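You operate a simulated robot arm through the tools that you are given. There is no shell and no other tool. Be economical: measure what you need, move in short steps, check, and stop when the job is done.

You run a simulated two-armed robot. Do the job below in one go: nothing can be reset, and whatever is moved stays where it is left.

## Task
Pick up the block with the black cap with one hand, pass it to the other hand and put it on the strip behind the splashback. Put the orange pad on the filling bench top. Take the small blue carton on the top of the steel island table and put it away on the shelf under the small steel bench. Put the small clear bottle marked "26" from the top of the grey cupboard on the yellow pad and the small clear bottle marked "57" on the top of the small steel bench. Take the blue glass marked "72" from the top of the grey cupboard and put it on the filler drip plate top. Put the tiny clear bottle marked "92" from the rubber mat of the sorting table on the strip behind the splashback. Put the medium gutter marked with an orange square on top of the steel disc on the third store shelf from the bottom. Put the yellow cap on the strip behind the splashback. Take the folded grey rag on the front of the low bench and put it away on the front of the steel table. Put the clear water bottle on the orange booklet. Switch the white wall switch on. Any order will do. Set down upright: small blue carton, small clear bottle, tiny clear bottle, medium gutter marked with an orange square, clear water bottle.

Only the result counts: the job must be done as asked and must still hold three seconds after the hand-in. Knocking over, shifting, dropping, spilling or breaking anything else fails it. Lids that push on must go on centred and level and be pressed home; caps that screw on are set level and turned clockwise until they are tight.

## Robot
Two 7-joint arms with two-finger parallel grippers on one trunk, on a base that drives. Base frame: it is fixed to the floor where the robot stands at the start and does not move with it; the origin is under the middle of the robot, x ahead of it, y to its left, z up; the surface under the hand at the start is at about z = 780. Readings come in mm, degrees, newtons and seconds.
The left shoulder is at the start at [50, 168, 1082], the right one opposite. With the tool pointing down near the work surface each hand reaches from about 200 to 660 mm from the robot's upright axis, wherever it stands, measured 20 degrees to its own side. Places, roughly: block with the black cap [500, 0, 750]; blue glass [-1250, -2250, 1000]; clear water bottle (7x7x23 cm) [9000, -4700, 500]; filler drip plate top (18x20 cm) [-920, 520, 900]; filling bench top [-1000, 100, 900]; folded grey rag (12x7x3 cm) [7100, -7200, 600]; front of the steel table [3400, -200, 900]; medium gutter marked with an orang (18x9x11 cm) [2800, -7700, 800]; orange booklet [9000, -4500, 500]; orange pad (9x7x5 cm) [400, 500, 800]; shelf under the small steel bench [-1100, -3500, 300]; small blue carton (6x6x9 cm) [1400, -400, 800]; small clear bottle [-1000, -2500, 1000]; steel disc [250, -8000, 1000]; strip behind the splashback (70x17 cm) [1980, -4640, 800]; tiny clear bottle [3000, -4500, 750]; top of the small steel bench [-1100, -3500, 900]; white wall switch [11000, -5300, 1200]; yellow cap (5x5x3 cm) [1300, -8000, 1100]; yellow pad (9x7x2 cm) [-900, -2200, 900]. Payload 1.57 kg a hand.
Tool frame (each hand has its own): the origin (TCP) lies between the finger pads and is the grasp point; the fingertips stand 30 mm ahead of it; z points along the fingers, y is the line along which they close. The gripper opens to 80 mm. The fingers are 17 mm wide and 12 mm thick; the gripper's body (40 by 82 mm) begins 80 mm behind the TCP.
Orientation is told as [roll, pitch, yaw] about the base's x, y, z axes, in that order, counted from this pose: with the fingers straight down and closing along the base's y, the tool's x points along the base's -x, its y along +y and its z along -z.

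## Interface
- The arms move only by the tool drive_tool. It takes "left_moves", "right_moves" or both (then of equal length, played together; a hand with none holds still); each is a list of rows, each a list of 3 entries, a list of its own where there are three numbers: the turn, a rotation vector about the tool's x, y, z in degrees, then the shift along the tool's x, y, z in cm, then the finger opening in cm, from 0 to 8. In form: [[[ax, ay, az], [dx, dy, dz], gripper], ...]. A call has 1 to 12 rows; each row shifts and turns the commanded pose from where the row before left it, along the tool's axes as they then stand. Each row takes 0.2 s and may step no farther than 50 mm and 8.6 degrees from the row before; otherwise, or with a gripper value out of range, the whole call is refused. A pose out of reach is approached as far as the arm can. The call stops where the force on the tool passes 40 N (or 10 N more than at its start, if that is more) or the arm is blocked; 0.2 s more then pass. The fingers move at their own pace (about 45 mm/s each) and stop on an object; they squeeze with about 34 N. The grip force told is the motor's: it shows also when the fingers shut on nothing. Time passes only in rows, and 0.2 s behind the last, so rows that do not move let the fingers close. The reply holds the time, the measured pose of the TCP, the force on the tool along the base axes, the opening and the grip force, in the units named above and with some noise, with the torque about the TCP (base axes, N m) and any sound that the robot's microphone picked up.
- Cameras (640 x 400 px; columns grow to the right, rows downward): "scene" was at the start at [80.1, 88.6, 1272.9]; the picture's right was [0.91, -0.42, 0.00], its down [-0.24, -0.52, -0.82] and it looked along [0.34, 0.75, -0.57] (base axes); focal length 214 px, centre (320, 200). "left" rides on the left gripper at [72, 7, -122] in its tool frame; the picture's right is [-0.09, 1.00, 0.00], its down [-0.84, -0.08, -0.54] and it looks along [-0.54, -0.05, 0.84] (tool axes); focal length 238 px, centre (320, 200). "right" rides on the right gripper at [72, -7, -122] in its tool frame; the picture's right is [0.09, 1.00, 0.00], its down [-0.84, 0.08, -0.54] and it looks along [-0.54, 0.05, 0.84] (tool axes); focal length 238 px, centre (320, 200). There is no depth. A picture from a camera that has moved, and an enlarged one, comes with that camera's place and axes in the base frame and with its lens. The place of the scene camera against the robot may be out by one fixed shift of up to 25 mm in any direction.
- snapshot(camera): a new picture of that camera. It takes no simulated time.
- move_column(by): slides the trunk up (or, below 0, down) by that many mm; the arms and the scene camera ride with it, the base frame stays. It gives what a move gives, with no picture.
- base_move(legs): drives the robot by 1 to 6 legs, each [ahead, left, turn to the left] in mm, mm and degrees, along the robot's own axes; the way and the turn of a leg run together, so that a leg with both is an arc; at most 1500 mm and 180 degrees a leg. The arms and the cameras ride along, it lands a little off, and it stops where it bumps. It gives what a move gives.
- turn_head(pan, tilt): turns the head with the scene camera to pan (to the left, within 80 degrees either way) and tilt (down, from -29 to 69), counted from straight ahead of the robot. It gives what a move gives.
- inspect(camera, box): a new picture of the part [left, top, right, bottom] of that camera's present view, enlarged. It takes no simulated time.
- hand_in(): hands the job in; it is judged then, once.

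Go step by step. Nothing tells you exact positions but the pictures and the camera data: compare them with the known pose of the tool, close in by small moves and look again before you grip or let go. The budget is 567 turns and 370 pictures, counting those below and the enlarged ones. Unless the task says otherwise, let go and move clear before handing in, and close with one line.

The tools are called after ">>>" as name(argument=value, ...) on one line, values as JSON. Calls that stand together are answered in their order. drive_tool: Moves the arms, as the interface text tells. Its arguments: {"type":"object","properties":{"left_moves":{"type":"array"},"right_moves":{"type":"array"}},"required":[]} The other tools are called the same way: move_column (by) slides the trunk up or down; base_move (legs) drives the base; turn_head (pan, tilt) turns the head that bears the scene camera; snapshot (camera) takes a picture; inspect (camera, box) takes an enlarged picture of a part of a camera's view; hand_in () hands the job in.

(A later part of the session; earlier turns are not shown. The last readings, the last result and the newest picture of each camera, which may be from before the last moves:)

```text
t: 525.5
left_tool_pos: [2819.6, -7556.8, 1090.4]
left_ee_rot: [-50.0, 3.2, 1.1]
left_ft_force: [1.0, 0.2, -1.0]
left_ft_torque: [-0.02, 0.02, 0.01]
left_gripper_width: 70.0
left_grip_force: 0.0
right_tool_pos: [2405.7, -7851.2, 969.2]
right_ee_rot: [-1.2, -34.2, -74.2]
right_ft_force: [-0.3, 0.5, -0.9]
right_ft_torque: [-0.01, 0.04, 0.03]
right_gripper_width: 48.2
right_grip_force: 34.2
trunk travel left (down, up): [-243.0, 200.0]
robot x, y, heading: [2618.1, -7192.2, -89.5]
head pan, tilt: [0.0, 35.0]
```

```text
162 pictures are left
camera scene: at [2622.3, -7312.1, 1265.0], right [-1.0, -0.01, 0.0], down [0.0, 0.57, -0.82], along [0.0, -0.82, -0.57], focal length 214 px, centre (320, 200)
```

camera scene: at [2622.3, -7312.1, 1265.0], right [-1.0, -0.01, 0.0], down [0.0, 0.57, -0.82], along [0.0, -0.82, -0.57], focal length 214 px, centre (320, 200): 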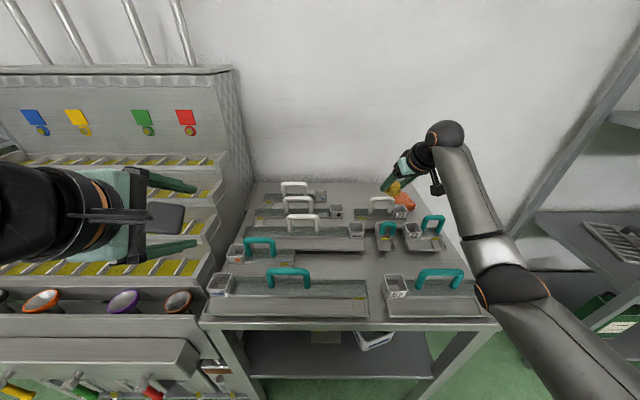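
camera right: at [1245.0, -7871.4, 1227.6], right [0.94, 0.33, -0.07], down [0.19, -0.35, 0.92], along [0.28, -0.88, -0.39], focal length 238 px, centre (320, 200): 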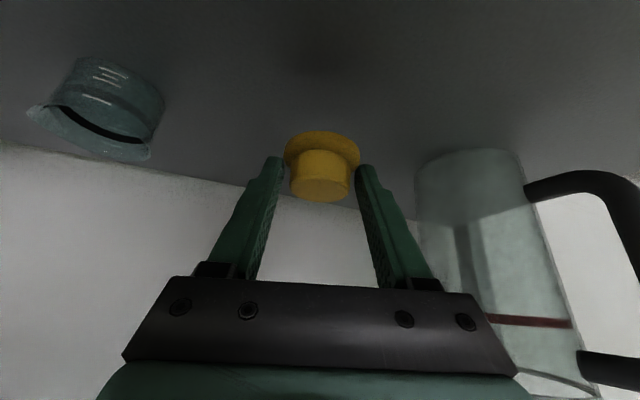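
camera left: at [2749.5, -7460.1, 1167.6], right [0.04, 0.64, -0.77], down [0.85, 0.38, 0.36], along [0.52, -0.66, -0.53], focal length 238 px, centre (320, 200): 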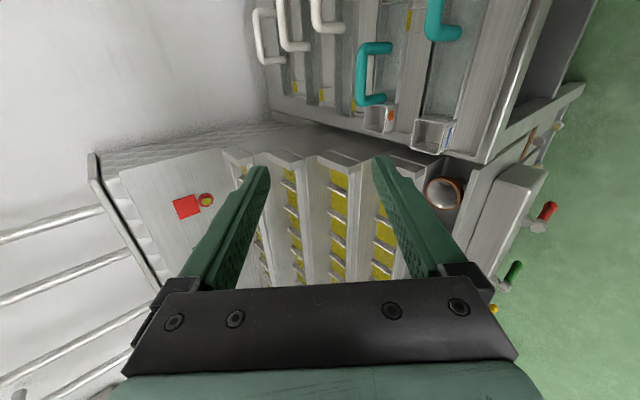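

>>> drive_tool(left_moves=[[[0, 0, 0], [0.77, 1.36, 3.26], 6], [[0, 0, 0], [0.77, 1.36, 3.26], 5], [[0, 0, 0], [0.77, 1.36, 3.26], 5], [[0, 0, 0], [0.77, 1.36, 3.26], 5], [[0, 0, 0], [0.77, 1.36, 3.26], 5]])

>>> snapshot(camera="left")

>>> snapshot(camera="scene")

```text
t: 526.7
left_tool_pos: [2858.8, -7579.3, 1063.8]
left_ee_rot: [-49.7, 3.3, 1.2]
left_ft_force: [0.8, -1.1, -0.1]
left_ft_torque: [0.01, 0.04, -0.06]
left_gripper_width: 49.9
left_grip_force: 0.0
left hand out of reach, approached as far as the arm can: row 1, 2, 3, 4, 5
right_tool_pos: [2407.6, -7851.8, 968.9]
right_ee_rot: [-1.3, -34.3, -74.0]
right_ft_force: [0.3, -1.1, -1.2]
right_ft_torque: [0.04, 0.03, -0.02]
right_gripper_width: 48.3
right_grip_force: 33.4
trunk travel left (down, up): [-243.0, 200.0]
robot x, y, heading: [2618.7, -7189.3, -89.6]
head pan, tilt: [0.0, 35.0]
```

```text
161 pictures are left
camera left: at [2788.9, -7483.5, 1141.6], right [0.03, 0.64, -0.76], down [0.85, 0.38, 0.36], along [0.52, -0.66, -0.54], focal length 238 px, centre (320, 200)
```

left: 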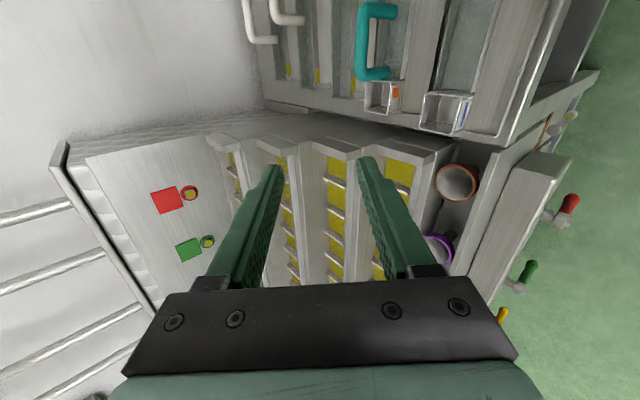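

```text
160 pictures are left
camera scene: at [2624.4, -7312.7, 1264.9], right [-1.0, -0.01, 0.0], down [0.0, 0.57, -0.82], along [0.0, -0.82, -0.57], focal length 214 px, centre (320, 200)
```

scene: 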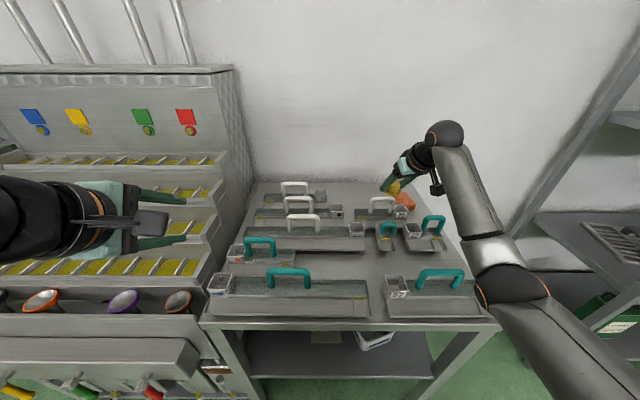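

The arm hits a limit in this pose. I back away and try the mirrored wrist pose (turned 180° about the finger axis).

>>> base_move(legs=[[-200, 0, 0]])

>>> drive_tool(left_moves=[[[0, 0, 8.2], [0, 0, 0], 5], [[0, 0, 8.2], [0, 0, 0], 5], [[0, 0, 8.2], [0, 0, 0], 5], [[0, 0, 8.2], [0, 0, 0], 5], [[0, 0, 8.2], [0, 0, 0], 5], [[0, 0, 8.2], [0, 0, 0], 5], [[0, 0, 8.2], [0, 0, 0], 5], [[0, 0, 8.2], [0, 0, 0], 5], [[0, 0, 8.2], [0, 0, 0], 5], [[0, 0, 8.2], [0, 0, 0], 5], [[0, 0, 8.2], [0, 0, 0], 5], [[0, 0, 8.2], [0, 0, 0], 5]])

>>> drive_tool(left_moves=[[[0, 0, 8.2], [0, 0, 0], 5], [[0, 0, 8.2], [0, 0, 0], 5], [[0, 0, 8.2], [0, 0, 0], 5], [[0, 0, 8.2], [0, 0, 0], 5], [[0, 0, 8.2], [0, 0, 0], 5], [[0, 0, 8.2], [0, 0, 0], 5], [[0, 0, 8.2], [0, 0, 0], 5], [[0, 0, 8.2], [0, 0, 0], 5], [[0, 0, 8.2], [0, 0, 0], 5], [[0, 0, 8.2], [0, 0, 0], 5]])

>>> snapshot(camera="left")

>>> snapshot(camera="scene")

```text
t: 528.3
left_tool_pos: [2855.1, -7377.9, 1066.2]
left_ee_rot: [-49.9, 3.1, 1.4]
left_ft_force: [-0.4, -0.3, 1.2]
left_ft_torque: [-0.01, 0.0, -0.02]
left_gripper_width: 50.0
left_grip_force: 0.0
right_tool_pos: [2406.0, -7652.8, 969.1]
right_ee_rot: [-1.2, -34.4, -74.0]
right_ft_force: [0.7, 0.2, -1.1]
right_ft_torque: [0.01, 0.02, -0.04]
right_gripper_width: 48.1
right_grip_force: 33.8
trunk travel left (down, up): [-243.0, 200.0]
robot x, y, heading: [2613.1, -6993.0, -89.7]
head pan, tilt: [0.0, 35.0]
```

```text
t: 530.9
left_tool_pos: [2855.6, -7378.5, 1064.6]
left_ee_rot: [5.3, -49.7, -98.3]
left_ft_force: [-0.2, 0.2, 0.0]
left_ft_torque: [-0.01, 0.04, 0.02]
left_gripper_width: 50.0
left_grip_force: 0.1
right_tool_pos: [2404.9, -7652.9, 968.6]
right_ee_rot: [-1.2, -34.3, -74.0]
right_ft_force: [0.4, 0.5, -1.2]
right_ft_torque: [0.02, 0.02, -0.01]
right_gripper_width: 48.1
right_grip_force: 34.0
trunk travel left (down, up): [-243.0, 200.0]
robot x, y, heading: [2616.7, -6995.8, -89.4]
head pan, tilt: [0.0, 35.0]
```

```text
t: 533.1
left_tool_pos: [2855.3, -7379.1, 1064.6]
left_ee_rot: [49.8, -2.8, -179.2]
left_ft_force: [-0.3, -0.6, 0.2]
left_ft_torque: [-0.01, -0.01, -0.03]
left_gripper_width: 49.8
left_grip_force: 0.0
right_tool_pos: [2404.9, -7652.9, 968.6]
right_ee_rot: [-1.2, -34.3, -74.0]
right_ft_force: [-0.7, -0.3, -0.6]
right_ft_torque: [0.03, 0.0, 0.03]
right_gripper_width: 48.0
right_grip_force: 34.0
trunk travel left (down, up): [-243.0, 200.0]
robot x, y, heading: [2616.7, -6990.2, -89.3]
head pan, tilt: [0.0, 35.0]
```

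```text
159 pictures are left
camera left: at [2930.7, -7288.9, 1145.0], right [-0.04, -0.64, 0.76], down [-0.83, 0.45, 0.33], along [-0.56, -0.62, -0.55], focal length 238 px, centre (320, 200)
```

left: 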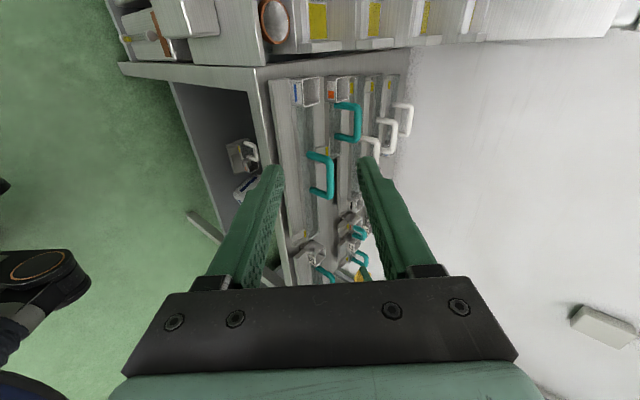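

```text
158 pictures are left
camera scene: at [2621.3, -7112.4, 1265.0], right [-1.0, -0.01, 0.0], down [0.0, 0.57, -0.82], along [0.01, -0.82, -0.57], focal length 214 px, centre (320, 200)
```

scene: 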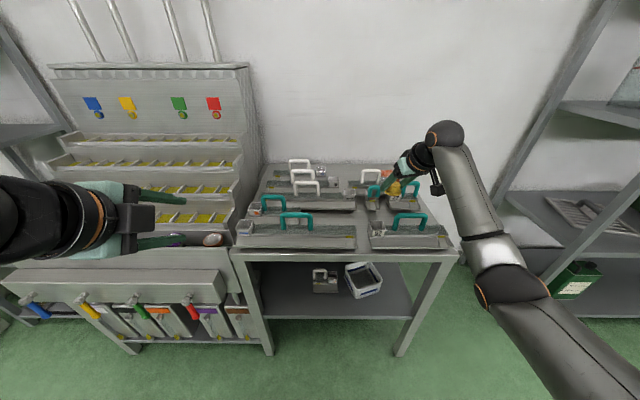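

The arm was simply folded too close; tilted poses need more forward distance. I extend the hand and turn it back so its camera is on the free side.

>>> drive_tool(left_moves=[[[0, 0, 0], [0, 2.2, 2.6], 5], [[0, 0, 0], [0, 2.2, 2.6], 5], [[0, 0, 0], [0, 2.2, 2.6], 5], [[0, 0, 0], [0, 2.2, 2.6], 5], [[0, 0, 0], [0, 2.2, 2.6], 5], [[0, 0, -8.2], [0, 0, 0], 5], [[0, 0, -8.2], [0, 0, 0], 5], [[0, 0, -8.2], [0, 0, 0], 5], [[0, 0, -8.2], [0, 0, 0], 5], [[0, 0, -8.2], [0, 0, 0], 5], [[0, 0, -8.2], [0, 0, 0], 5], [[0, 0, -8.2], [0, 0, 0], 5]])

>>> drive_tool(left_moves=[[[0, 0, -8.2], [0, 0, 0], 5], [[0, 0, -8.2], [0, 0, 0], 5], [[0, 0, -8.2], [0, 0, 0], 5], [[0, 0, -8.2], [0, 0, 0], 5], [[0, 0, -8.2], [0, 0, 0], 5], [[0, 0, -8.2], [0, 0, 0], 5], [[0, 0, -8.2], [0, 0, 0], 5], [[0, 0, -8.2], [0, 0, 0], 5], [[0, 0, -8.2], [0, 0, 0], 5], [[0, 0, -8.2], [0, 0, 0], 5], [[0, 0, -8.2], [0, 0, 0], 5], [[0, 0, -8.2], [0, 0, 0], 5]])

>>> drive_tool(left_moves=[[[0, 0, -8.2], [0, 0, 0], 5], [[0, 0, -8.2], [0, 0, 0], 5], [[0, 0, -8.2], [0, 0, 0], 5]])

```text
t: 535.7
left_tool_pos: [2858.7, -7549.3, 1066.1]
left_ee_rot: [29.5, -42.1, -131.8]
left_ft_force: [-0.7, 0.7, 0.2]
left_ft_torque: [0.01, 0.01, -0.02]
left_gripper_width: 50.0
left_grip_force: 0.0
right_tool_pos: [2404.4, -7652.7, 969.1]
right_ee_rot: [-1.2, -34.3, -74.0]
right_ft_force: [0.0, 0.8, 0.0]
right_ft_torque: [0.0, -0.03, -0.01]
right_gripper_width: 48.1
right_grip_force: 34.2
trunk travel left (down, up): [-243.0, 200.0]
robot x, y, heading: [2619.0, -6989.2, -89.7]
head pan, tilt: [0.0, 35.0]
```

```text
t: 538.3
left_tool_pos: [2859.6, -7547.9, 1066.3]
left_ee_rot: [-48.1, -15.3, -14.9]
left_ft_force: [0.2, -0.1, 0.0]
left_ft_torque: [-0.01, -0.03, 0.01]
left_gripper_width: 50.2
left_grip_force: 0.0
right_tool_pos: [2405.8, -7653.1, 969.7]
right_ee_rot: [-1.1, -34.3, -74.1]
right_ft_force: [0.3, 0.2, -1.3]
right_ft_torque: [0.02, -0.01, 0.0]
right_gripper_width: 48.1
right_grip_force: 33.9
trunk travel left (down, up): [-243.0, 200.0]
robot x, y, heading: [2617.5, -6993.8, -89.9]
head pan, tilt: [0.0, 35.0]
```

```text
t: 539.1
left_tool_pos: [2858.2, -7549.7, 1066.3]
left_ee_rot: [-49.8, 3.3, 1.5]
left_ft_force: [-0.1, -0.2, -0.9]
left_ft_torque: [0.0, 0.02, 0.0]
left_gripper_width: 50.1
left_grip_force: 0.0
right_tool_pos: [2404.7, -7653.2, 969.4]
right_ee_rot: [-1.1, -34.2, -73.9]
right_ft_force: [-0.4, -0.1, -0.6]
right_ft_torque: [0.0, 0.02, 0.01]
right_gripper_width: 48.1
right_grip_force: 33.9
trunk travel left (down, up): [-243.0, 200.0]
robot x, y, heading: [2618.4, -6992.3, -89.5]
head pan, tilt: [0.0, 35.0]
```

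>>> drive_tool(left_moves=[[[0, 0, 0], [4.2, 0.2, 0.1], 5], [[0, 0, 0], [4.2, 0.2, 0.1], 5], [[0, 0, 0], [-0.2, 3.3, 2.8], 5], [[0, 0, 0], [-0.2, 3.3, 2.8], 5]])

>>> base_move(legs=[[85, 0, 0]])

>>> snapshot(camera="left")

>>> snapshot(camera="scene")

```text
t: 540.1
left_tool_pos: [2782.1, -7555.3, 990.4]
left_ee_rot: [-49.8, 3.1, 1.1]
left_ft_force: [-0.7, 0.3, -0.6]
left_ft_torque: [0.02, -0.01, 0.02]
left_gripper_width: 50.1
left_grip_force: 0.1
left hand out of reach, approached as far as the arm can: row 4
right_tool_pos: [2406.9, -7651.9, 969.6]
right_ee_rot: [-1.2, -34.4, -74.0]
right_ft_force: [-0.7, 0.0, -0.2]
right_ft_torque: [-0.02, -0.01, -0.02]
right_gripper_width: 47.9
right_grip_force: 33.8
trunk travel left (down, up): [-243.0, 200.0]
robot x, y, heading: [2616.0, -6990.2, -89.5]
head pan, tilt: [0.0, 35.0]
```

```text
t: 541.2
left_tool_pos: [2783.4, -7637.5, 988.8]
left_ee_rot: [-49.7, 3.1, 1.3]
left_ft_force: [0.2, -0.2, -0.3]
left_ft_torque: [0.02, 0.0, 0.01]
left_gripper_width: 50.0
left_grip_force: 0.1
right_tool_pos: [2408.0, -7736.1, 968.5]
right_ee_rot: [-1.2, -34.3, -74.0]
right_ft_force: [0.5, 0.3, -0.6]
right_ft_torque: [-0.01, -0.04, 0.01]
right_gripper_width: 48.2
right_grip_force: 34.0
trunk travel left (down, up): [-243.0, 200.0]
robot x, y, heading: [2615.5, -7077.4, -89.7]
head pan, tilt: [0.0, 35.0]
```

```text
157 pictures are left
camera left: at [2713.9, -7542.7, 1066.2], right [0.04, 0.65, -0.76], down [0.85, 0.38, 0.36], along [0.53, -0.66, -0.54], focal length 238 px, centre (320, 200)
```

left: 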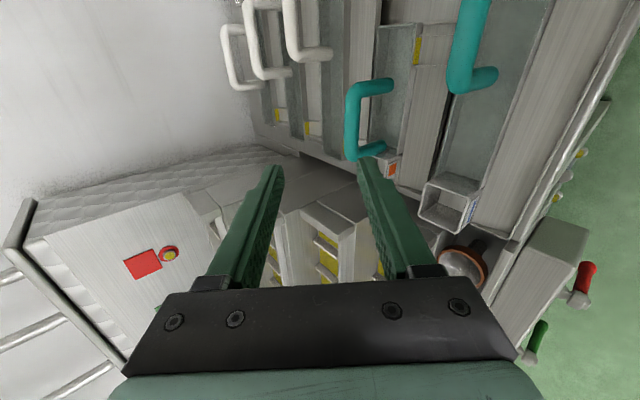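

```text
156 pictures are left
camera scene: at [2622.2, -7196.3, 1264.9], right [-1.0, -0.01, 0.0], down [0.0, 0.57, -0.82], along [0.01, -0.82, -0.57], focal length 214 px, centre (320, 200)
```

scene: 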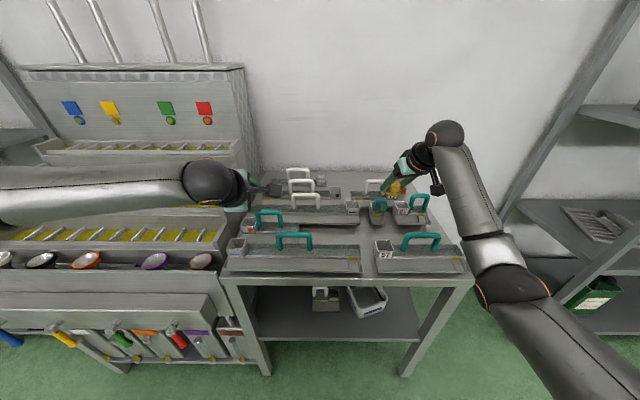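

>>> drive_tool(right_moves=[[[0, 0, 0], [-2.4, 0, -3.4], 2], [[0, 0, 0], [-2.4, 0, -3.4], 2], [[0, 0, 0], [-2.4, 0, -3.4], 2]], left_moves=[[[0, 0, 0], [0.9, 0, 0], 5], [[0, 0, 0], [0, 1.5, 0], 5], [[0, 0, 0], [0, 1.5, 0], 5]])

>>> snapshot(camera="left")

```text
t: 542.0
left_tool_pos: [2787.3, -7631.2, 986.7]
left_ee_rot: [-49.4, 3.0, 1.0]
left_ft_force: [1.4, -0.9, 0.7]
left_ft_torque: [0.01, 0.01, 0.01]
left_gripper_width: 50.0
left_grip_force: 0.2
left hand out of reach, approached as far as the arm can: row 2, 3
right_tool_pos: [2411.7, -7736.9, 1093.7]
right_ee_rot: [-1.1, -34.2, -73.9]
right_ft_force: [-0.3, -0.2, -0.9]
right_ft_torque: [-0.02, 0.0, -0.03]
right_gripper_width: 48.3
right_grip_force: 34.1
trunk travel left (down, up): [-243.0, 200.0]
robot x, y, heading: [2616.7, -7075.9, -89.6]
head pan, tilt: [0.0, 35.0]
```

```text
155 pictures are left
camera left: at [2718.3, -7535.2, 1064.2], right [0.04, 0.65, -0.76], down [0.85, 0.38, 0.37], along [0.52, -0.66, -0.54], focal length 238 px, centre (320, 200)
```

left: 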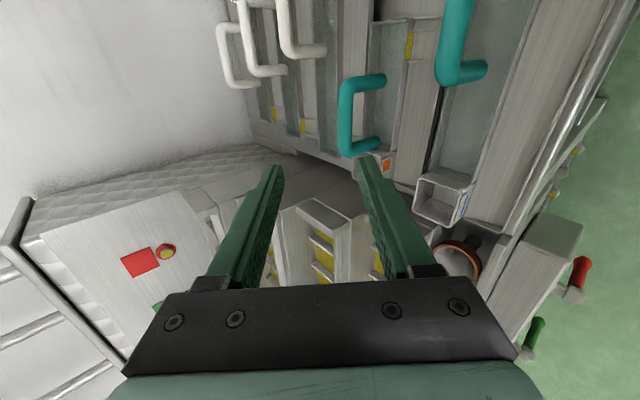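

I finish the approach with the base and the column, stepping along the finger direction.

>>> move_column(by=-35)

>>> base_move(legs=[[0, -16, 0]])

>>> snapshot(camera="left")

```text
t: 542.8
left_tool_pos: [2786.9, -7631.6, 952.3]
left_ee_rot: [-49.4, 2.9, 1.0]
left_ft_force: [0.5, 0.7, 0.5]
left_ft_torque: [0.02, -0.01, -0.02]
left_gripper_width: 50.1
left_grip_force: 0.0
right_tool_pos: [2411.5, -7738.3, 1059.8]
right_ee_rot: [-1.3, -34.4, -73.9]
right_ft_force: [-0.7, 0.5, -0.4]
right_ft_torque: [0.02, 0.0, -0.01]
right_gripper_width: 48.2
right_grip_force: 34.2
trunk travel left (down, up): [-208.0, 235.0]
robot x, y, heading: [2617.5, -7074.5, -89.6]
head pan, tilt: [0.0, 35.0]
```

```text
t: 543.6
left_tool_pos: [2772.1, -7631.9, 951.3]
left_ee_rot: [-49.4, 3.0, 1.1]
left_ft_force: [0.2, 0.6, 0.5]
left_ft_torque: [-0.02, -0.02, -0.01]
left_gripper_width: 50.1
left_grip_force: 0.0
right_tool_pos: [2395.5, -7738.2, 1059.4]
right_ee_rot: [-1.2, -34.3, -73.9]
right_ft_force: [0.1, -0.3, 0.0]
right_ft_torque: [-0.01, -0.02, -0.02]
right_gripper_width: 48.0
right_grip_force: 34.2
trunk travel left (down, up): [-208.0, 235.0]
robot x, y, heading: [2601.5, -7075.1, -89.4]
head pan, tilt: [0.0, 35.0]
```

```text
154 pictures are left
camera left: at [2701.8, -7535.6, 1029.2], right [0.04, 0.65, -0.76], down [0.85, 0.38, 0.37], along [0.52, -0.66, -0.54], focal length 238 px, centre (320, 200)
```

left: 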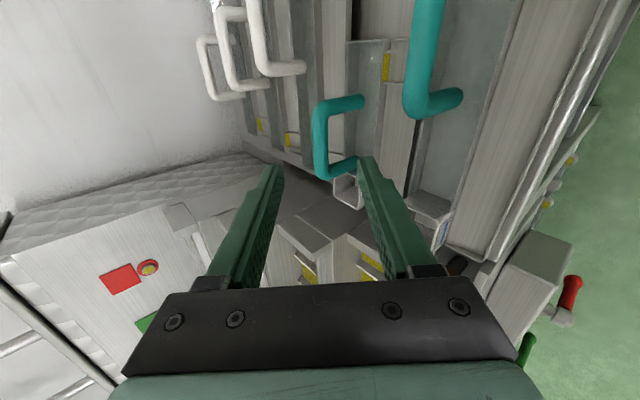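

The bar is exactly on the finger axis, 94 mm ahead. I step in.

>>> move_column(by=-12)

>>> base_move(legs=[[25, 0, 0]])

>>> move_column(by=-18)

>>> base_move(legs=[[20, 0, 0]])

>>> snapshot(camera="left")

```text
t: 544.2
left_tool_pos: [2771.3, -7632.5, 939.2]
left_ee_rot: [-49.3, 2.9, 1.0]
left_ft_force: [-0.2, -0.2, 0.2]
left_ft_torque: [0.0, 0.0, -0.01]
left_gripper_width: 50.0
left_grip_force: 0.0
right_tool_pos: [2396.1, -7737.7, 1047.4]
right_ee_rot: [-1.2, -34.4, -73.9]
right_ft_force: [0.6, 0.3, 0.3]
right_ft_torque: [0.01, 0.01, -0.01]
right_gripper_width: 48.3
right_grip_force: 33.7
trunk travel left (down, up): [-196.0, 247.0]
robot x, y, heading: [2606.6, -7077.0, -89.6]
head pan, tilt: [0.0, 35.0]
```

```text
t: 545.0
left_tool_pos: [2771.2, -7656.6, 939.1]
left_ee_rot: [-49.3, 2.9, 1.0]
left_ft_force: [0.3, -0.7, -0.6]
left_ft_torque: [0.01, -0.03, 0.0]
left_gripper_width: 50.0
left_grip_force: 0.1
right_tool_pos: [2395.0, -7763.1, 1046.9]
right_ee_rot: [-1.2, -34.3, -73.9]
right_ft_force: [0.3, 0.2, -0.1]
right_ft_torque: [0.01, 0.03, -0.01]
right_gripper_width: 48.0
right_grip_force: 33.5
trunk travel left (down, up): [-196.0, 247.0]
robot x, y, heading: [2601.8, -7101.0, -89.6]
head pan, tilt: [0.0, 35.0]
```

```text
t: 545.6
left_tool_pos: [2772.8, -7656.1, 922.5]
left_ee_rot: [-49.4, 3.0, 0.9]
left_ft_force: [-0.1, 0.0, 0.2]
left_ft_torque: [-0.03, -0.01, -0.03]
left_gripper_width: 50.0
left_grip_force: 0.0
right_tool_pos: [2395.2, -7762.5, 1029.7]
right_ee_rot: [-1.2, -34.3, -73.9]
right_ft_force: [0.4, -0.2, -0.2]
right_ft_torque: [-0.01, 0.0, 0.0]
right_gripper_width: 48.3
right_grip_force: 34.0
trunk travel left (down, up): [-178.0, 265.0]
robot x, y, heading: [2607.4, -7103.0, -89.3]
head pan, tilt: [0.0, 35.0]
```

```text
t: 546.4
left_tool_pos: [2772.1, -7676.3, 921.9]
left_ee_rot: [-49.3, 2.9, 0.9]
left_ft_force: [-0.3, 0.6, 0.2]
left_ft_torque: [0.05, 0.0, -0.01]
left_gripper_width: 50.0
left_grip_force: 0.1
right_tool_pos: [2396.3, -7784.3, 1028.1]
right_ee_rot: [-1.2, -34.2, -73.9]
right_ft_force: [-0.5, -0.8, -0.5]
right_ft_torque: [0.01, 0.02, -0.01]
right_gripper_width: 47.9
right_grip_force: 33.9
trunk travel left (down, up): [-178.0, 265.0]
robot x, y, heading: [2602.3, -7120.6, -89.8]
head pan, tilt: [0.0, 35.0]
```

```text
153 pictures are left
camera left: at [2702.1, -7580.7, 999.0], right [0.04, 0.65, -0.76], down [0.85, 0.38, 0.37], along [0.52, -0.66, -0.54], focal length 238 px, centre (320, 200)
```

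left: 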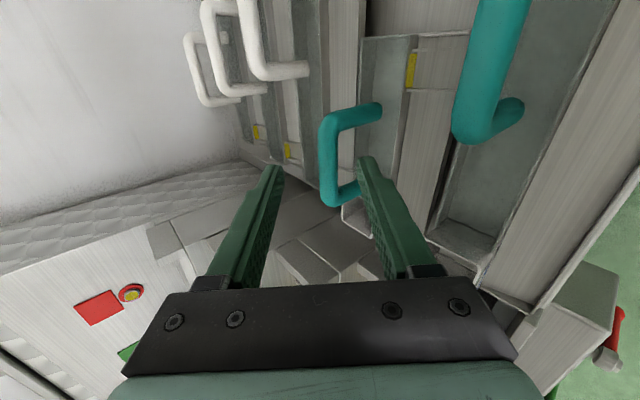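

>>> move_column(by=-15)

>>> base_move(legs=[[12, 0, 0]])

>>> move_column(by=-12)

>>> base_move(legs=[[10, 0, 0]])

>>> snapshot(camera="left")

```text
t: 547.1
left_tool_pos: [2771.3, -7676.1, 907.2]
left_ee_rot: [-49.4, 3.0, 0.8]
left_ft_force: [0.8, -0.1, 0.3]
left_ft_torque: [0.03, 0.02, 0.0]
left_gripper_width: 50.1
left_grip_force: 0.0
right_tool_pos: [2395.4, -7782.6, 1014.3]
right_ee_rot: [-1.3, -34.3, -73.9]
right_ft_force: [0.4, -0.8, -0.2]
right_ft_torque: [-0.03, 0.03, -0.03]
right_gripper_width: 47.9
right_grip_force: 34.0
trunk travel left (down, up): [-163.0, 280.0]
robot x, y, heading: [2603.4, -7118.1, -89.4]
head pan, tilt: [0.0, 35.0]
```

```text
t: 547.8
left_tool_pos: [2771.6, -7688.0, 906.7]
left_ee_rot: [-49.4, 2.9, 0.9]
left_ft_force: [0.0, -0.1, -0.5]
left_ft_torque: [0.01, 0.0, 0.02]
left_gripper_width: 50.0
left_grip_force: 0.0
right_tool_pos: [2395.4, -7794.4, 1013.8]
right_ee_rot: [-1.1, -34.4, -73.9]
right_ft_force: [-0.7, -0.3, -0.3]
right_ft_torque: [0.02, -0.01, 0.0]
right_gripper_width: 47.9
right_grip_force: 34.3
trunk travel left (down, up): [-163.0, 280.0]
robot x, y, heading: [2601.8, -7131.5, -89.4]
head pan, tilt: [0.0, 35.0]
```

```text
t: 548.4
left_tool_pos: [2771.4, -7689.1, 895.0]
left_ee_rot: [-49.4, 2.9, 0.8]
left_ft_force: [0.4, -0.5, 0.1]
left_ft_torque: [0.0, 0.03, -0.01]
left_gripper_width: 49.9
left_grip_force: 0.0
right_tool_pos: [2395.6, -7795.0, 1002.1]
right_ee_rot: [-1.3, -34.3, -74.0]
right_ft_force: [-0.4, -0.3, -1.5]
right_ft_torque: [-0.02, 0.0, -0.03]
right_gripper_width: 48.2
right_grip_force: 33.8
trunk travel left (down, up): [-151.0, 292.0]
robot x, y, heading: [2602.1, -7132.4, -89.6]
head pan, tilt: [0.0, 35.0]
```

```text
t: 549.2
left_tool_pos: [2772.1, -7697.7, 894.9]
left_ee_rot: [-49.4, 3.0, 0.9]
left_ft_force: [-0.4, -0.6, -0.5]
left_ft_torque: [0.0, 0.01, 0.0]
left_gripper_width: 49.9
left_grip_force: 0.1
right_tool_pos: [2395.8, -7804.5, 1001.9]
right_ee_rot: [-1.2, -34.3, -73.9]
right_ft_force: [-0.2, -0.2, -0.7]
right_ft_torque: [0.0, 0.0, -0.01]
right_gripper_width: 48.0
right_grip_force: 34.1
trunk travel left (down, up): [-151.0, 292.0]
robot x, y, heading: [2605.4, -7141.2, -89.5]
head pan, tilt: [0.0, 35.0]
```

```text
152 pictures are left
camera left: at [2702.3, -7602.5, 972.0], right [0.04, 0.65, -0.76], down [0.85, 0.37, 0.37], along [0.52, -0.66, -0.54], focal length 238 px, centre (320, 200)
```

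left: 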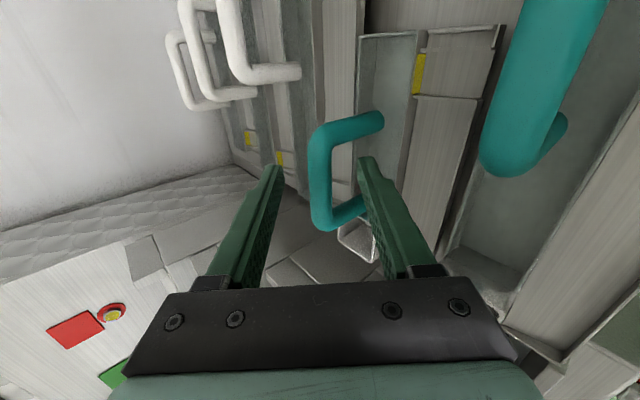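

The bar sits between the fingers, 12 mm inside the tips. I go 6 mm further and close.

>>> base_move(legs=[[6, 0, 0]])

>>> move_column(by=-5)

>>> drive_tool(left_moves=[[[0, 0, 0], [0, 0, 0], 3], [[0, 0, 0], [0, 0, 0], 1], [[0, 0, 0], [0, 0, 0], 0.5], [[0, 0, 0], [0, 0, 0], 0.5], [[0, 0, 0], [0, 0, 0], 0.5]])

>>> snapshot(camera="left")

```text
t: 549.9
left_tool_pos: [2771.6, -7703.8, 894.0]
left_ee_rot: [-49.5, 3.0, 1.0]
left_ft_force: [-0.3, -0.3, 0.5]
left_ft_torque: [0.02, 0.02, -0.02]
left_gripper_width: 50.1
left_grip_force: 0.1
right_tool_pos: [2396.1, -7811.0, 1001.1]
right_ee_rot: [-1.2, -34.3, -73.9]
right_ft_force: [-0.6, 0.4, -1.0]
right_ft_torque: [-0.01, 0.01, -0.03]
right_gripper_width: 48.1
right_grip_force: 33.9
trunk travel left (down, up): [-151.0, 292.0]
robot x, y, heading: [2605.0, -7148.7, -89.4]
head pan, tilt: [0.0, 35.0]
```

```text
t: 550.4
left_tool_pos: [2771.5, -7704.8, 890.0]
left_ee_rot: [-49.4, 3.0, 0.9]
left_ft_force: [0.0, -0.1, 0.0]
left_ft_torque: [-0.01, 0.0, 0.0]
left_gripper_width: 49.9
left_grip_force: 0.0
right_tool_pos: [2396.8, -7811.0, 996.8]
right_ee_rot: [-1.2, -34.2, -73.9]
right_ft_force: [-1.0, -0.4, 0.0]
right_ft_torque: [-0.02, 0.0, 0.01]
right_gripper_width: 48.0
right_grip_force: 33.9
trunk travel left (down, up): [-146.0, 297.0]
robot x, y, heading: [2604.9, -7145.7, -89.4]
head pan, tilt: [0.0, 35.0]
```

```text
t: 551.6
left_tool_pos: [2772.1, -7705.7, 889.7]
left_ee_rot: [-49.4, 2.9, 0.8]
left_ft_force: [1.1, -1.2, 0.2]
left_ft_torque: [-0.04, -0.49, -0.06]
left_gripper_width: 16.0
left_grip_force: 31.4
right_tool_pos: [2395.6, -7810.5, 996.7]
right_ee_rot: [-1.2, -34.3, -73.9]
right_ft_force: [0.5, -0.1, 0.0]
right_ft_torque: [0.02, 0.0, -0.01]
right_gripper_width: 47.9
right_grip_force: 33.8
trunk travel left (down, up): [-146.0, 297.0]
robot x, y, heading: [2605.2, -7149.1, -89.2]
head pan, tilt: [0.0, 35.0]
```

```text
151 pictures are left
camera left: at [2702.5, -7608.5, 967.2], right [0.04, 0.65, -0.76], down [0.85, 0.38, 0.37], along [0.52, -0.66, -0.54], focal length 238 px, centre (320, 200)
```

left: 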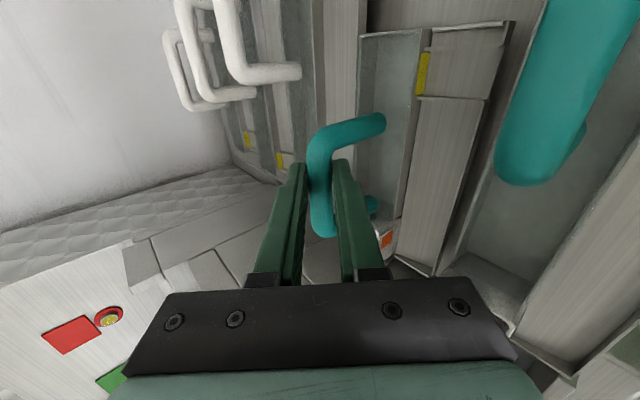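

Gripped the bar (16 mm). I lift with the column and check.

>>> move_column(by=40)

>>> move_column(by=100)

>>> snapshot(camera="left")

>>> snapshot(camera="scene")

```text
t: 552.5
left_tool_pos: [2771.9, -7704.2, 929.1]
left_ee_rot: [-49.3, 3.0, 0.9]
left_ft_force: [0.1, -1.1, -3.2]
left_ft_torque: [-0.01, 0.04, 0.02]
left_gripper_width: 15.4
left_grip_force: 31.6
right_tool_pos: [2395.9, -7811.6, 1037.1]
right_ee_rot: [-1.2, -34.3, -73.9]
right_ft_force: [0.3, 0.9, -0.7]
right_ft_torque: [-0.01, -0.05, -0.01]
right_gripper_width: 47.8
right_grip_force: 33.5
trunk travel left (down, up): [-186.0, 257.0]
robot x, y, heading: [2602.7, -7151.0, -89.6]
head pan, tilt: [0.0, 35.0]
```

```text
t: 553.8
left_tool_pos: [2772.0, -7705.7, 1028.5]
left_ee_rot: [-49.3, 2.9, 0.9]
left_ft_force: [0.9, 0.1, -2.6]
left_ft_torque: [0.0, 0.02, 0.02]
left_gripper_width: 15.1
left_grip_force: 30.8
right_tool_pos: [2396.0, -7809.5, 1136.7]
right_ee_rot: [-1.2, -34.2, -73.9]
right_ft_force: [-0.2, 0.1, -0.5]
right_ft_torque: [0.03, -0.03, -0.01]
right_gripper_width: 48.1
right_grip_force: 34.1
trunk travel left (down, up): [-286.0, 157.0]
robot x, y, heading: [2603.0, -7145.9, -89.5]
head pan, tilt: [0.0, 35.0]
```

```text
150 pictures are left
camera left: at [2702.4, -7608.7, 1106.7], right [0.04, 0.65, -0.76], down [0.85, 0.37, 0.37], along [0.52, -0.66, -0.54], focal length 238 px, centre (320, 200)
```

left: 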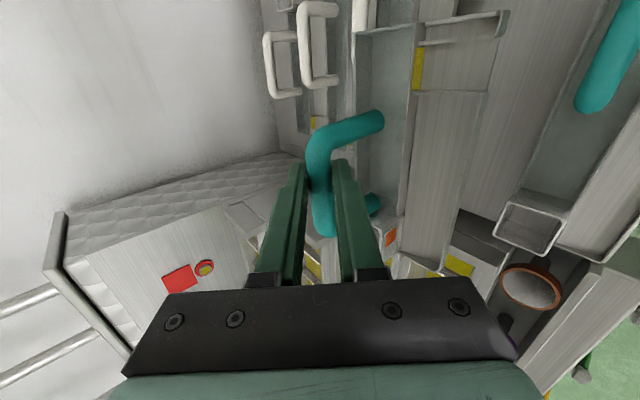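

```text
149 pictures are left
camera scene: at [2606.8, -7269.1, 1307.9], right [-1.0, -0.01, 0.0], down [0.0, 0.57, -0.82], along [0.01, -0.82, -0.57], focal length 214 px, centre (320, 200)
```

scene: 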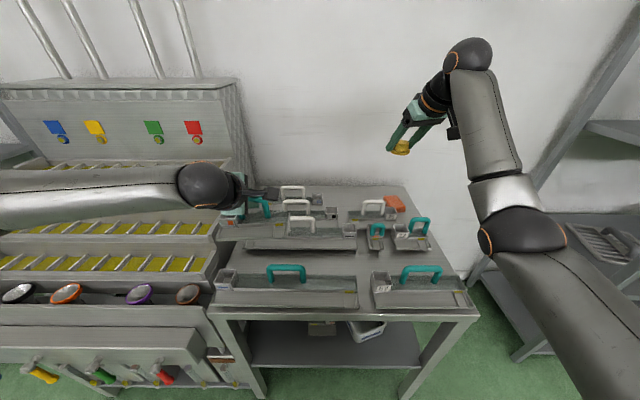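

The gutter hangs level. I raise it, back out, and drive along toward the disc end of the shelf, retracting the right hand on the way.

>>> move_column(by=120)

>>> base_move(legs=[[-450, 0, 0]])

>>> drive_tool(right_moves=[[[0, 7, 0], [0, 0, -4], 2], [[0, 7, 0], [0, 0, -4], 2], [[0, 7, 0], [0, 0, -4], 2], [[0, 7, 0], [2, 1, -2], 2], [[0, 6, 0], [3, 1, 0], 2], [[0, 0, 0], [4, 1, 0], 2], [[0, 0, 0], [4, 1, 0], 2], [[0, 0, 0], [4, 1, 0], 2]])

>>> base_move(legs=[[0, -1000, 0], [0, -950, 0]])

>>> turn_head(pan=0, tilt=20)

>>> snapshot(camera="scene")

```text
t: 555.3
left_tool_pos: [2772.1, -7703.9, 1149.8]
left_ee_rot: [-49.4, 3.0, 0.9]
left_ft_force: [0.3, 0.5, -3.1]
left_ft_torque: [-0.01, 0.06, 0.02]
left_gripper_width: 15.5
left_grip_force: 31.2
right_tool_pos: [2396.7, -7810.6, 1256.4]
right_ee_rot: [-1.3, -34.3, -73.9]
right_ft_force: [-1.1, 0.1, -0.2]
right_ft_torque: [-0.05, 0.04, -0.05]
right_gripper_width: 47.8
right_grip_force: 34.0
trunk travel left (down, up): [-406.0, 37.0]
robot x, y, heading: [2599.0, -7151.0, -89.6]
head pan, tilt: [0.0, 35.0]
```

```text
t: 558.0
left_tool_pos: [2768.5, -7250.7, 1148.4]
left_ee_rot: [-49.4, 2.9, 1.1]
left_ft_force: [0.1, -1.2, -3.8]
left_ft_torque: [-0.02, 0.05, 0.01]
left_gripper_width: 15.5
left_grip_force: 31.3
right_tool_pos: [2393.1, -7358.6, 1256.4]
right_ee_rot: [-1.2, -34.2, -73.7]
right_ft_force: [-0.5, 0.1, 0.8]
right_ft_torque: [0.01, 0.0, 0.0]
right_gripper_width: 47.9
right_grip_force: 33.7
trunk travel left (down, up): [-406.0, 37.0]
robot x, y, heading: [2600.8, -6694.4, -89.0]
head pan, tilt: [0.0, 35.0]
```

```text
t: 559.8
left_tool_pos: [2768.6, -7251.9, 1149.6]
left_ee_rot: [-49.4, 3.0, 1.1]
left_ft_force: [-0.1, 0.0, -2.8]
left_ft_torque: [0.02, 0.02, 0.01]
left_gripper_width: 15.3
left_grip_force: 30.8
right_tool_pos: [2394.4, -7261.7, 1365.9]
right_ee_rot: [-1.3, -11.1, -73.8]
right_ft_force: [-0.3, 0.0, -1.1]
right_ft_torque: [0.04, 0.01, -0.01]
right_gripper_width: 48.0
right_grip_force: 33.7
right hand out of reach, approached as far as the arm can: row 3, 4, 5, 6, 7, 8
trunk travel left (down, up): [-406.0, 37.0]
robot x, y, heading: [2594.0, -6697.1, -89.2]
head pan, tilt: [0.0, 35.0]
```

```text
t: 577.3
left_tool_pos: [833.3, -7314.9, 1150.5]
left_ee_rot: [-49.3, 3.0, 3.4]
left_ft_force: [-0.1, 0.1, -3.4]
left_ft_torque: [0.01, 0.04, -0.01]
left_gripper_width: 15.3
left_grip_force: 31.4
right_tool_pos: [459.2, -7340.2, 1366.0]
right_ee_rot: [-1.4, -11.1, -71.4]
right_ft_force: [0.6, 0.3, -1.1]
right_ft_torque: [-0.01, 0.0, 0.04]
right_gripper_width: 48.3
right_grip_force: 33.7
trunk travel left (down, up): [-406.0, 37.0]
robot x, y, heading: [639.7, -6769.6, -86.9]
head pan, tilt: [0.0, 35.0]
```

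```text
t: 578.0
left_tool_pos: [833.0, -7313.7, 1149.8]
left_ee_rot: [-49.3, 3.0, 3.5]
left_ft_force: [0.2, -0.2, -2.9]
left_ft_torque: [0.04, 0.03, 0.0]
left_gripper_width: 15.4
left_grip_force: 30.7
right_tool_pos: [459.6, -7339.6, 1366.6]
right_ee_rot: [-1.5, -11.1, -71.4]
right_ft_force: [1.1, -0.2, -0.4]
right_ft_torque: [0.02, 0.0, 0.0]
right_gripper_width: 48.0
right_grip_force: 34.1
trunk travel left (down, up): [-406.0, 37.0]
robot x, y, heading: [640.1, -6766.7, -87.0]
head pan, tilt: [0.0, 20.0]
```

```text
148 pictures are left
camera scene: at [650.2, -6891.0, 1451.8], right [-1.0, -0.05, 0.0], down [-0.02, 0.34, -0.94], along [0.05, -0.94, -0.34], focal length 214 px, centre (320, 200)
```

scene: 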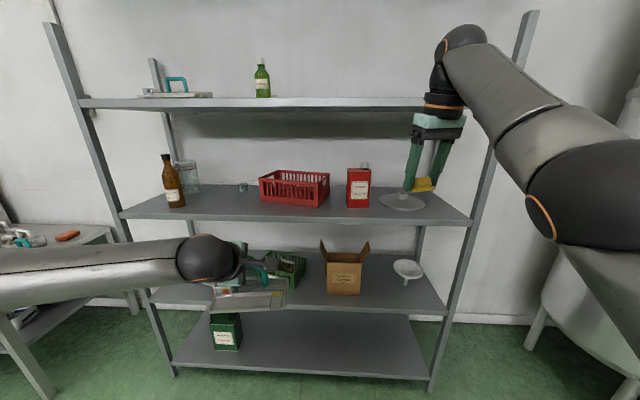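

>>> inspect(camera="scene", box=[320, 140, 500, 260])

>>> inspect(camera="scene", box=[160, 210, 340, 330])

```text
3.33 times, centred on (410, 200) of scene
camera zoom: at [650.2, -6891.0, 1451.8], right [-1.0, -0.05, 0.0], down [-0.02, 0.34, -0.94], along [0.05, -0.94, -0.34], focal length 715 px, centre (20, 200)
```

zoom: 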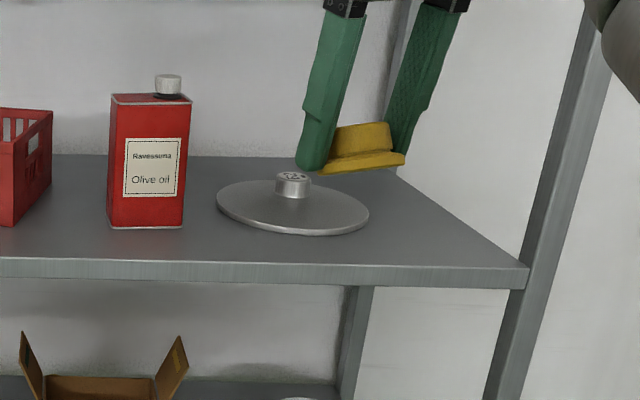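

```text
3.33 times, centred on (250, 270) of scene
camera zoom: at [650.2, -6891.0, 1451.8], right [-1.0, -0.05, 0.0], down [-0.02, 0.34, -0.94], along [0.05, -0.94, -0.34], focal length 715 px, centre (553, -33)
```

zoom: 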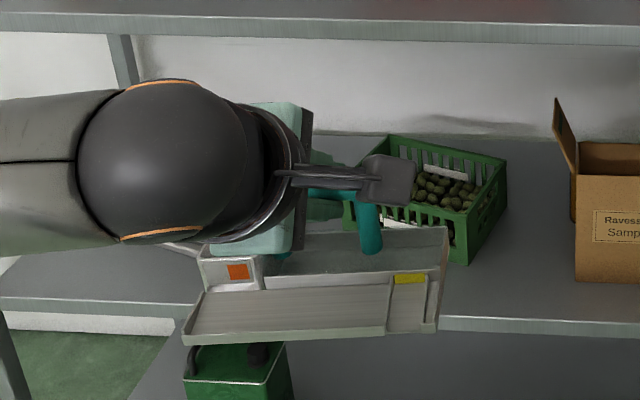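

The steel disc is a lid-like plate with a centre knob at about (327, -7828). I'll set the gutter on the plate's front half, in front of the knob. I retract the right hand and line up in x first.

>>> drive_tool(right_moves=[[[0, 0, 0], [3.9, 1.2, 1.3], 2], [[0, 0, 0], [3.9, 1.2, 1.3], 2], [[0, 0, 0], [3.9, 1.2, 1.3], 2], [[0, 0, 0], [3.9, 1.2, 1.3], 2], [[0, 0, 0], [3.9, 1.2, 1.3], 2]])

>>> base_move(legs=[[0, -480, -2.8]])

>>> snapshot(camera="scene")

>>> snapshot(camera="left")

```text
t: 579.2
left_tool_pos: [833.4, -7312.8, 1149.2]
left_ee_rot: [-49.3, 3.0, 3.5]
left_ft_force: [0.1, -0.2, -3.3]
left_ft_torque: [-0.01, 0.05, -0.01]
left_gripper_width: 15.5
left_grip_force: 30.7
right_tool_pos: [460.8, -7340.2, 1366.9]
right_ee_rot: [-1.5, -11.2, -71.4]
right_ft_force: [0.4, 0.6, -0.8]
right_ft_torque: [0.05, -0.02, 0.01]
right_gripper_width: 48.1
right_grip_force: 34.3
right hand out of reach, approached as far as the arm can: row 1, 2, 3, 4, 5
trunk travel left (down, up): [-406.0, 37.0]
robot x, y, heading: [637.8, -6768.9, -87.0]
head pan, tilt: [0.0, 20.0]
```

```text
t: 583.9
left_tool_pos: [335.1, -7335.8, 1149.2]
left_ee_rot: [-49.3, 3.0, 0.9]
left_ft_force: [-0.4, 0.1, -3.3]
left_ft_torque: [0.01, 0.07, 0.01]
left_gripper_width: 15.2
left_grip_force: 30.9
right_tool_pos: [-39.1, -7346.1, 1365.6]
right_ee_rot: [-1.4, -11.1, -73.8]
right_ft_force: [0.0, -0.6, 0.0]
right_ft_torque: [-0.01, -0.03, 0.02]
right_gripper_width: 47.8
right_grip_force: 34.2
trunk travel left (down, up): [-406.0, 37.0]
robot x, y, heading: [164.8, -6781.3, -89.5]
head pan, tilt: [0.0, 20.0]
```

```text
145 pictures are left
camera scene: at [170.0, -6905.7, 1451.8], right [-1.0, -0.01, 0.0], down [0.0, 0.34, -0.94], along [0.01, -0.94, -0.34], focal length 214 px, centre (320, 200)
```

scene: 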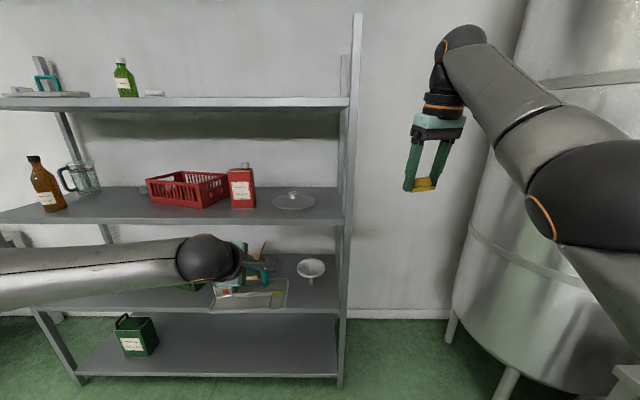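

```text
144 pictures are left
camera left: at [265.7, -7240.3, 1226.7], right [0.04, 0.65, -0.76], down [0.85, 0.37, 0.37], along [0.52, -0.66, -0.54], focal length 238 px, centre (320, 200)
```

left: 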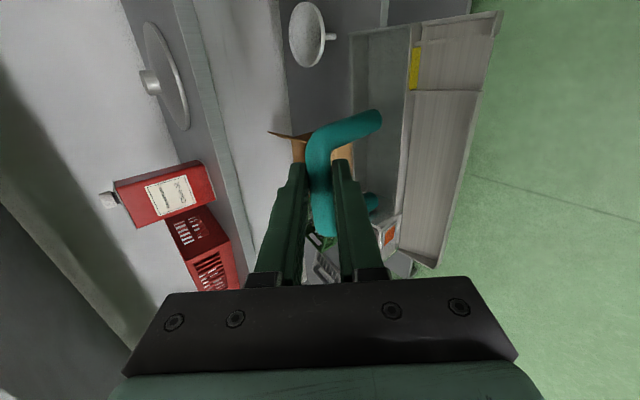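

I raise the gutter above shelf height with the column and the arm before driving in.

>>> move_column(by=37)

>>> drive_tool(left_moves=[[[0, 0, 0], [0.15, -2.7, -2.2], 0.5], [[0, 0, 0], [0.15, -2.7, -2.2], 0.5], [[0, 0, 0], [0.15, -2.7, -2.2], 0.5]])

>>> base_move(legs=[[0, -38, -0.4], [330, 0, 0]])

>>> snapshot(camera="scene")

>>> snapshot(camera="left")

```text
t: 584.8
left_tool_pos: [335.7, -7337.5, 1185.4]
left_ee_rot: [-49.3, 2.9, 1.0]
left_ft_force: [1.0, 0.3, -3.4]
left_ft_torque: [0.04, 0.02, 0.0]
left_gripper_width: 15.6
left_grip_force: 31.2
right_tool_pos: [-39.0, -7346.8, 1403.7]
right_ee_rot: [-1.5, -11.0, -73.9]
right_ft_force: [-0.7, 0.1, -0.1]
right_ft_torque: [0.03, -0.05, -0.02]
right_gripper_width: 48.0
right_grip_force: 34.6
trunk travel left (down, up): [-443.0, 0.0]
robot x, y, heading: [164.9, -6776.3, -89.6]
head pan, tilt: [0.0, 20.0]
```

```text
t: 585.5
left_tool_pos: [334.7, -7336.8, 1291.8]
left_ee_rot: [-49.3, 3.0, 1.1]
left_ft_force: [-0.2, -0.1, -3.0]
left_ft_torque: [-0.01, 0.01, -0.02]
left_gripper_width: 15.3
left_grip_force: 31.1
right_tool_pos: [-40.1, -7345.4, 1404.4]
right_ee_rot: [-1.5, -11.2, -74.0]
right_ft_force: [-0.4, 0.2, -0.6]
right_ft_torque: [-0.02, -0.02, 0.02]
right_gripper_width: 48.1
right_grip_force: 33.9
trunk travel left (down, up): [-443.0, 0.0]
robot x, y, heading: [161.8, -6780.9, -89.5]
head pan, tilt: [0.0, 20.0]
```

```text
t: 588.4
left_tool_pos: [295.4, -7671.6, 1291.6]
left_ee_rot: [-49.3, 3.1, 0.6]
left_ft_force: [0.1, -0.5, -2.9]
left_ft_torque: [0.01, 0.04, -0.03]
left_gripper_width: 15.4
left_grip_force: 31.0
right_tool_pos: [-80.2, -7677.5, 1402.3]
right_ee_rot: [-1.4, -11.0, -74.2]
right_ft_force: [0.1, -0.4, -0.7]
right_ft_torque: [0.0, 0.01, 0.01]
right_gripper_width: 47.9
right_grip_force: 33.9
trunk travel left (down, up): [-443.0, 0.0]
robot x, y, heading: [125.4, -7109.0, -90.1]
head pan, tilt: [0.0, 20.0]
```

```text
143 pictures are left
camera scene: at [131.8, -7238.8, 1488.8], right [-1.0, 0.0, 0.0], down [0.0, 0.34, -0.94], along [0.0, -0.94, -0.34], focal length 214 px, centre (320, 200)
```

scene: 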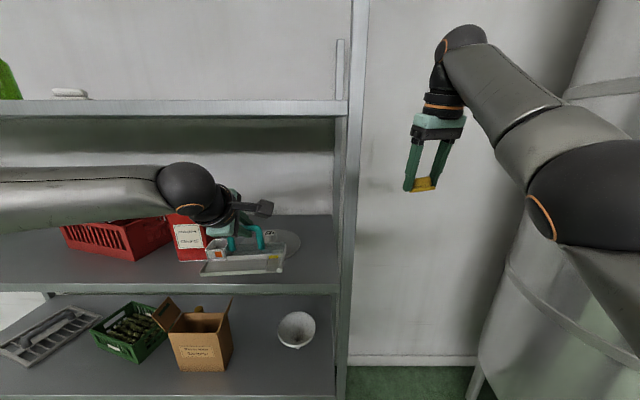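

```text
142 pictures are left
camera left: at [226.0, -7574.5, 1369.2], right [0.05, 0.65, -0.76], down [0.85, 0.37, 0.37], along [0.52, -0.66, -0.54], focal length 238 px, centre (320, 200)
```

left: 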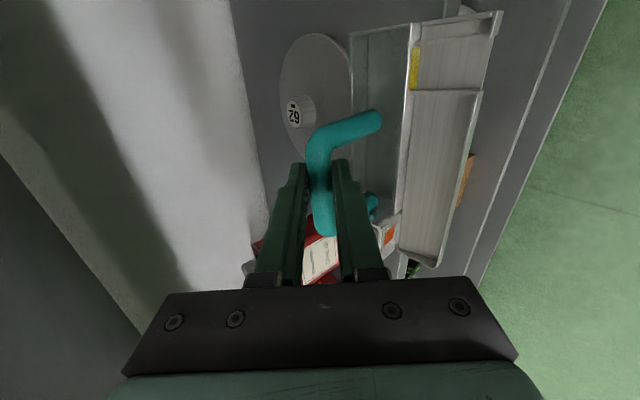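

>>> base_move(legs=[[110, 0, 0]])

>>> snapshot(camera="left")

>>> turn_head(pan=0, tilt=35)

>>> snapshot(camera="scene")

```text
t: 589.5
left_tool_pos: [296.0, -7778.8, 1290.8]
left_ee_rot: [-49.3, 3.0, 0.8]
left_ft_force: [0.7, -1.0, -3.2]
left_ft_torque: [-0.01, 0.08, -0.02]
left_gripper_width: 15.4
left_grip_force: 30.7
right_tool_pos: [-79.9, -7785.1, 1402.7]
right_ee_rot: [-1.4, -11.1, -74.1]
right_ft_force: [0.8, 0.3, 0.0]
right_ft_torque: [0.05, 0.02, 0.03]
right_gripper_width: 48.0
right_grip_force: 34.3
trunk travel left (down, up): [-443.0, 0.0]
robot x, y, heading: [132.4, -7222.0, -89.7]
head pan, tilt: [0.0, 20.0]
```

```text
141 pictures are left
camera left: at [227.1, -7682.5, 1369.3], right [0.04, 0.65, -0.76], down [0.85, 0.37, 0.37], along [0.52, -0.66, -0.54], focal length 238 px, centre (320, 200)
```

left: 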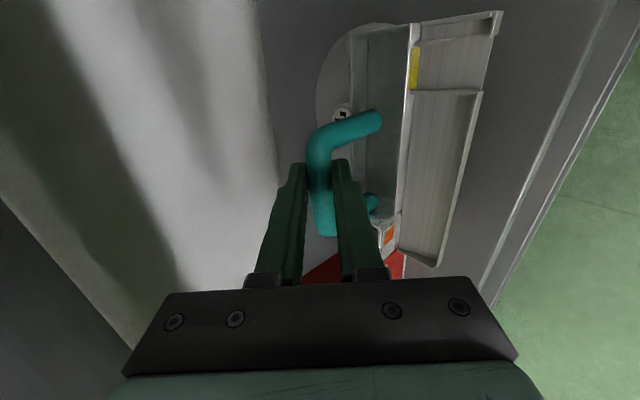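

```text
t: 590.3
left_tool_pos: [297.1, -7778.3, 1292.9]
left_ee_rot: [-49.3, 3.0, 0.7]
left_ft_force: [0.1, 0.3, -3.3]
left_ft_torque: [-0.01, 0.0, -0.02]
left_gripper_width: 15.3
left_grip_force: 31.0
right_tool_pos: [-78.4, -7785.0, 1404.0]
right_ee_rot: [-1.2, -11.0, -74.1]
right_ft_force: [1.0, 1.1, 0.1]
right_ft_torque: [-0.04, -0.05, 0.01]
right_gripper_width: 48.2
right_grip_force: 33.7
trunk travel left (down, up): [-443.0, 0.0]
robot x, y, heading: [124.0, -7219.7, -90.0]
head pan, tilt: [0.0, 35.0]
```

```text
140 pictures are left
camera scene: at [132.3, -7341.3, 1465.1], right [-1.0, 0.0, 0.0], down [0.0, 0.57, -0.82], along [0.0, -0.82, -0.57], focal length 214 px, centre (320, 200)
```

scene: 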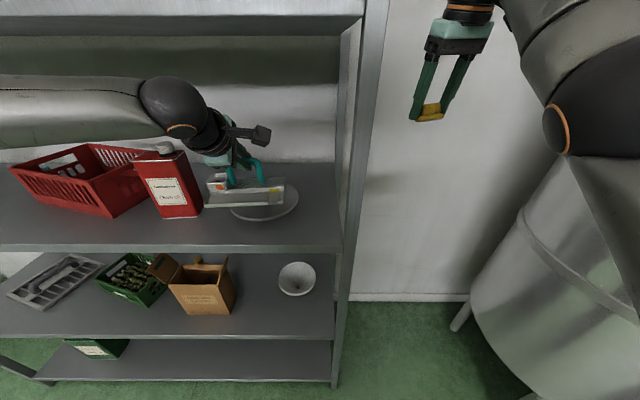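

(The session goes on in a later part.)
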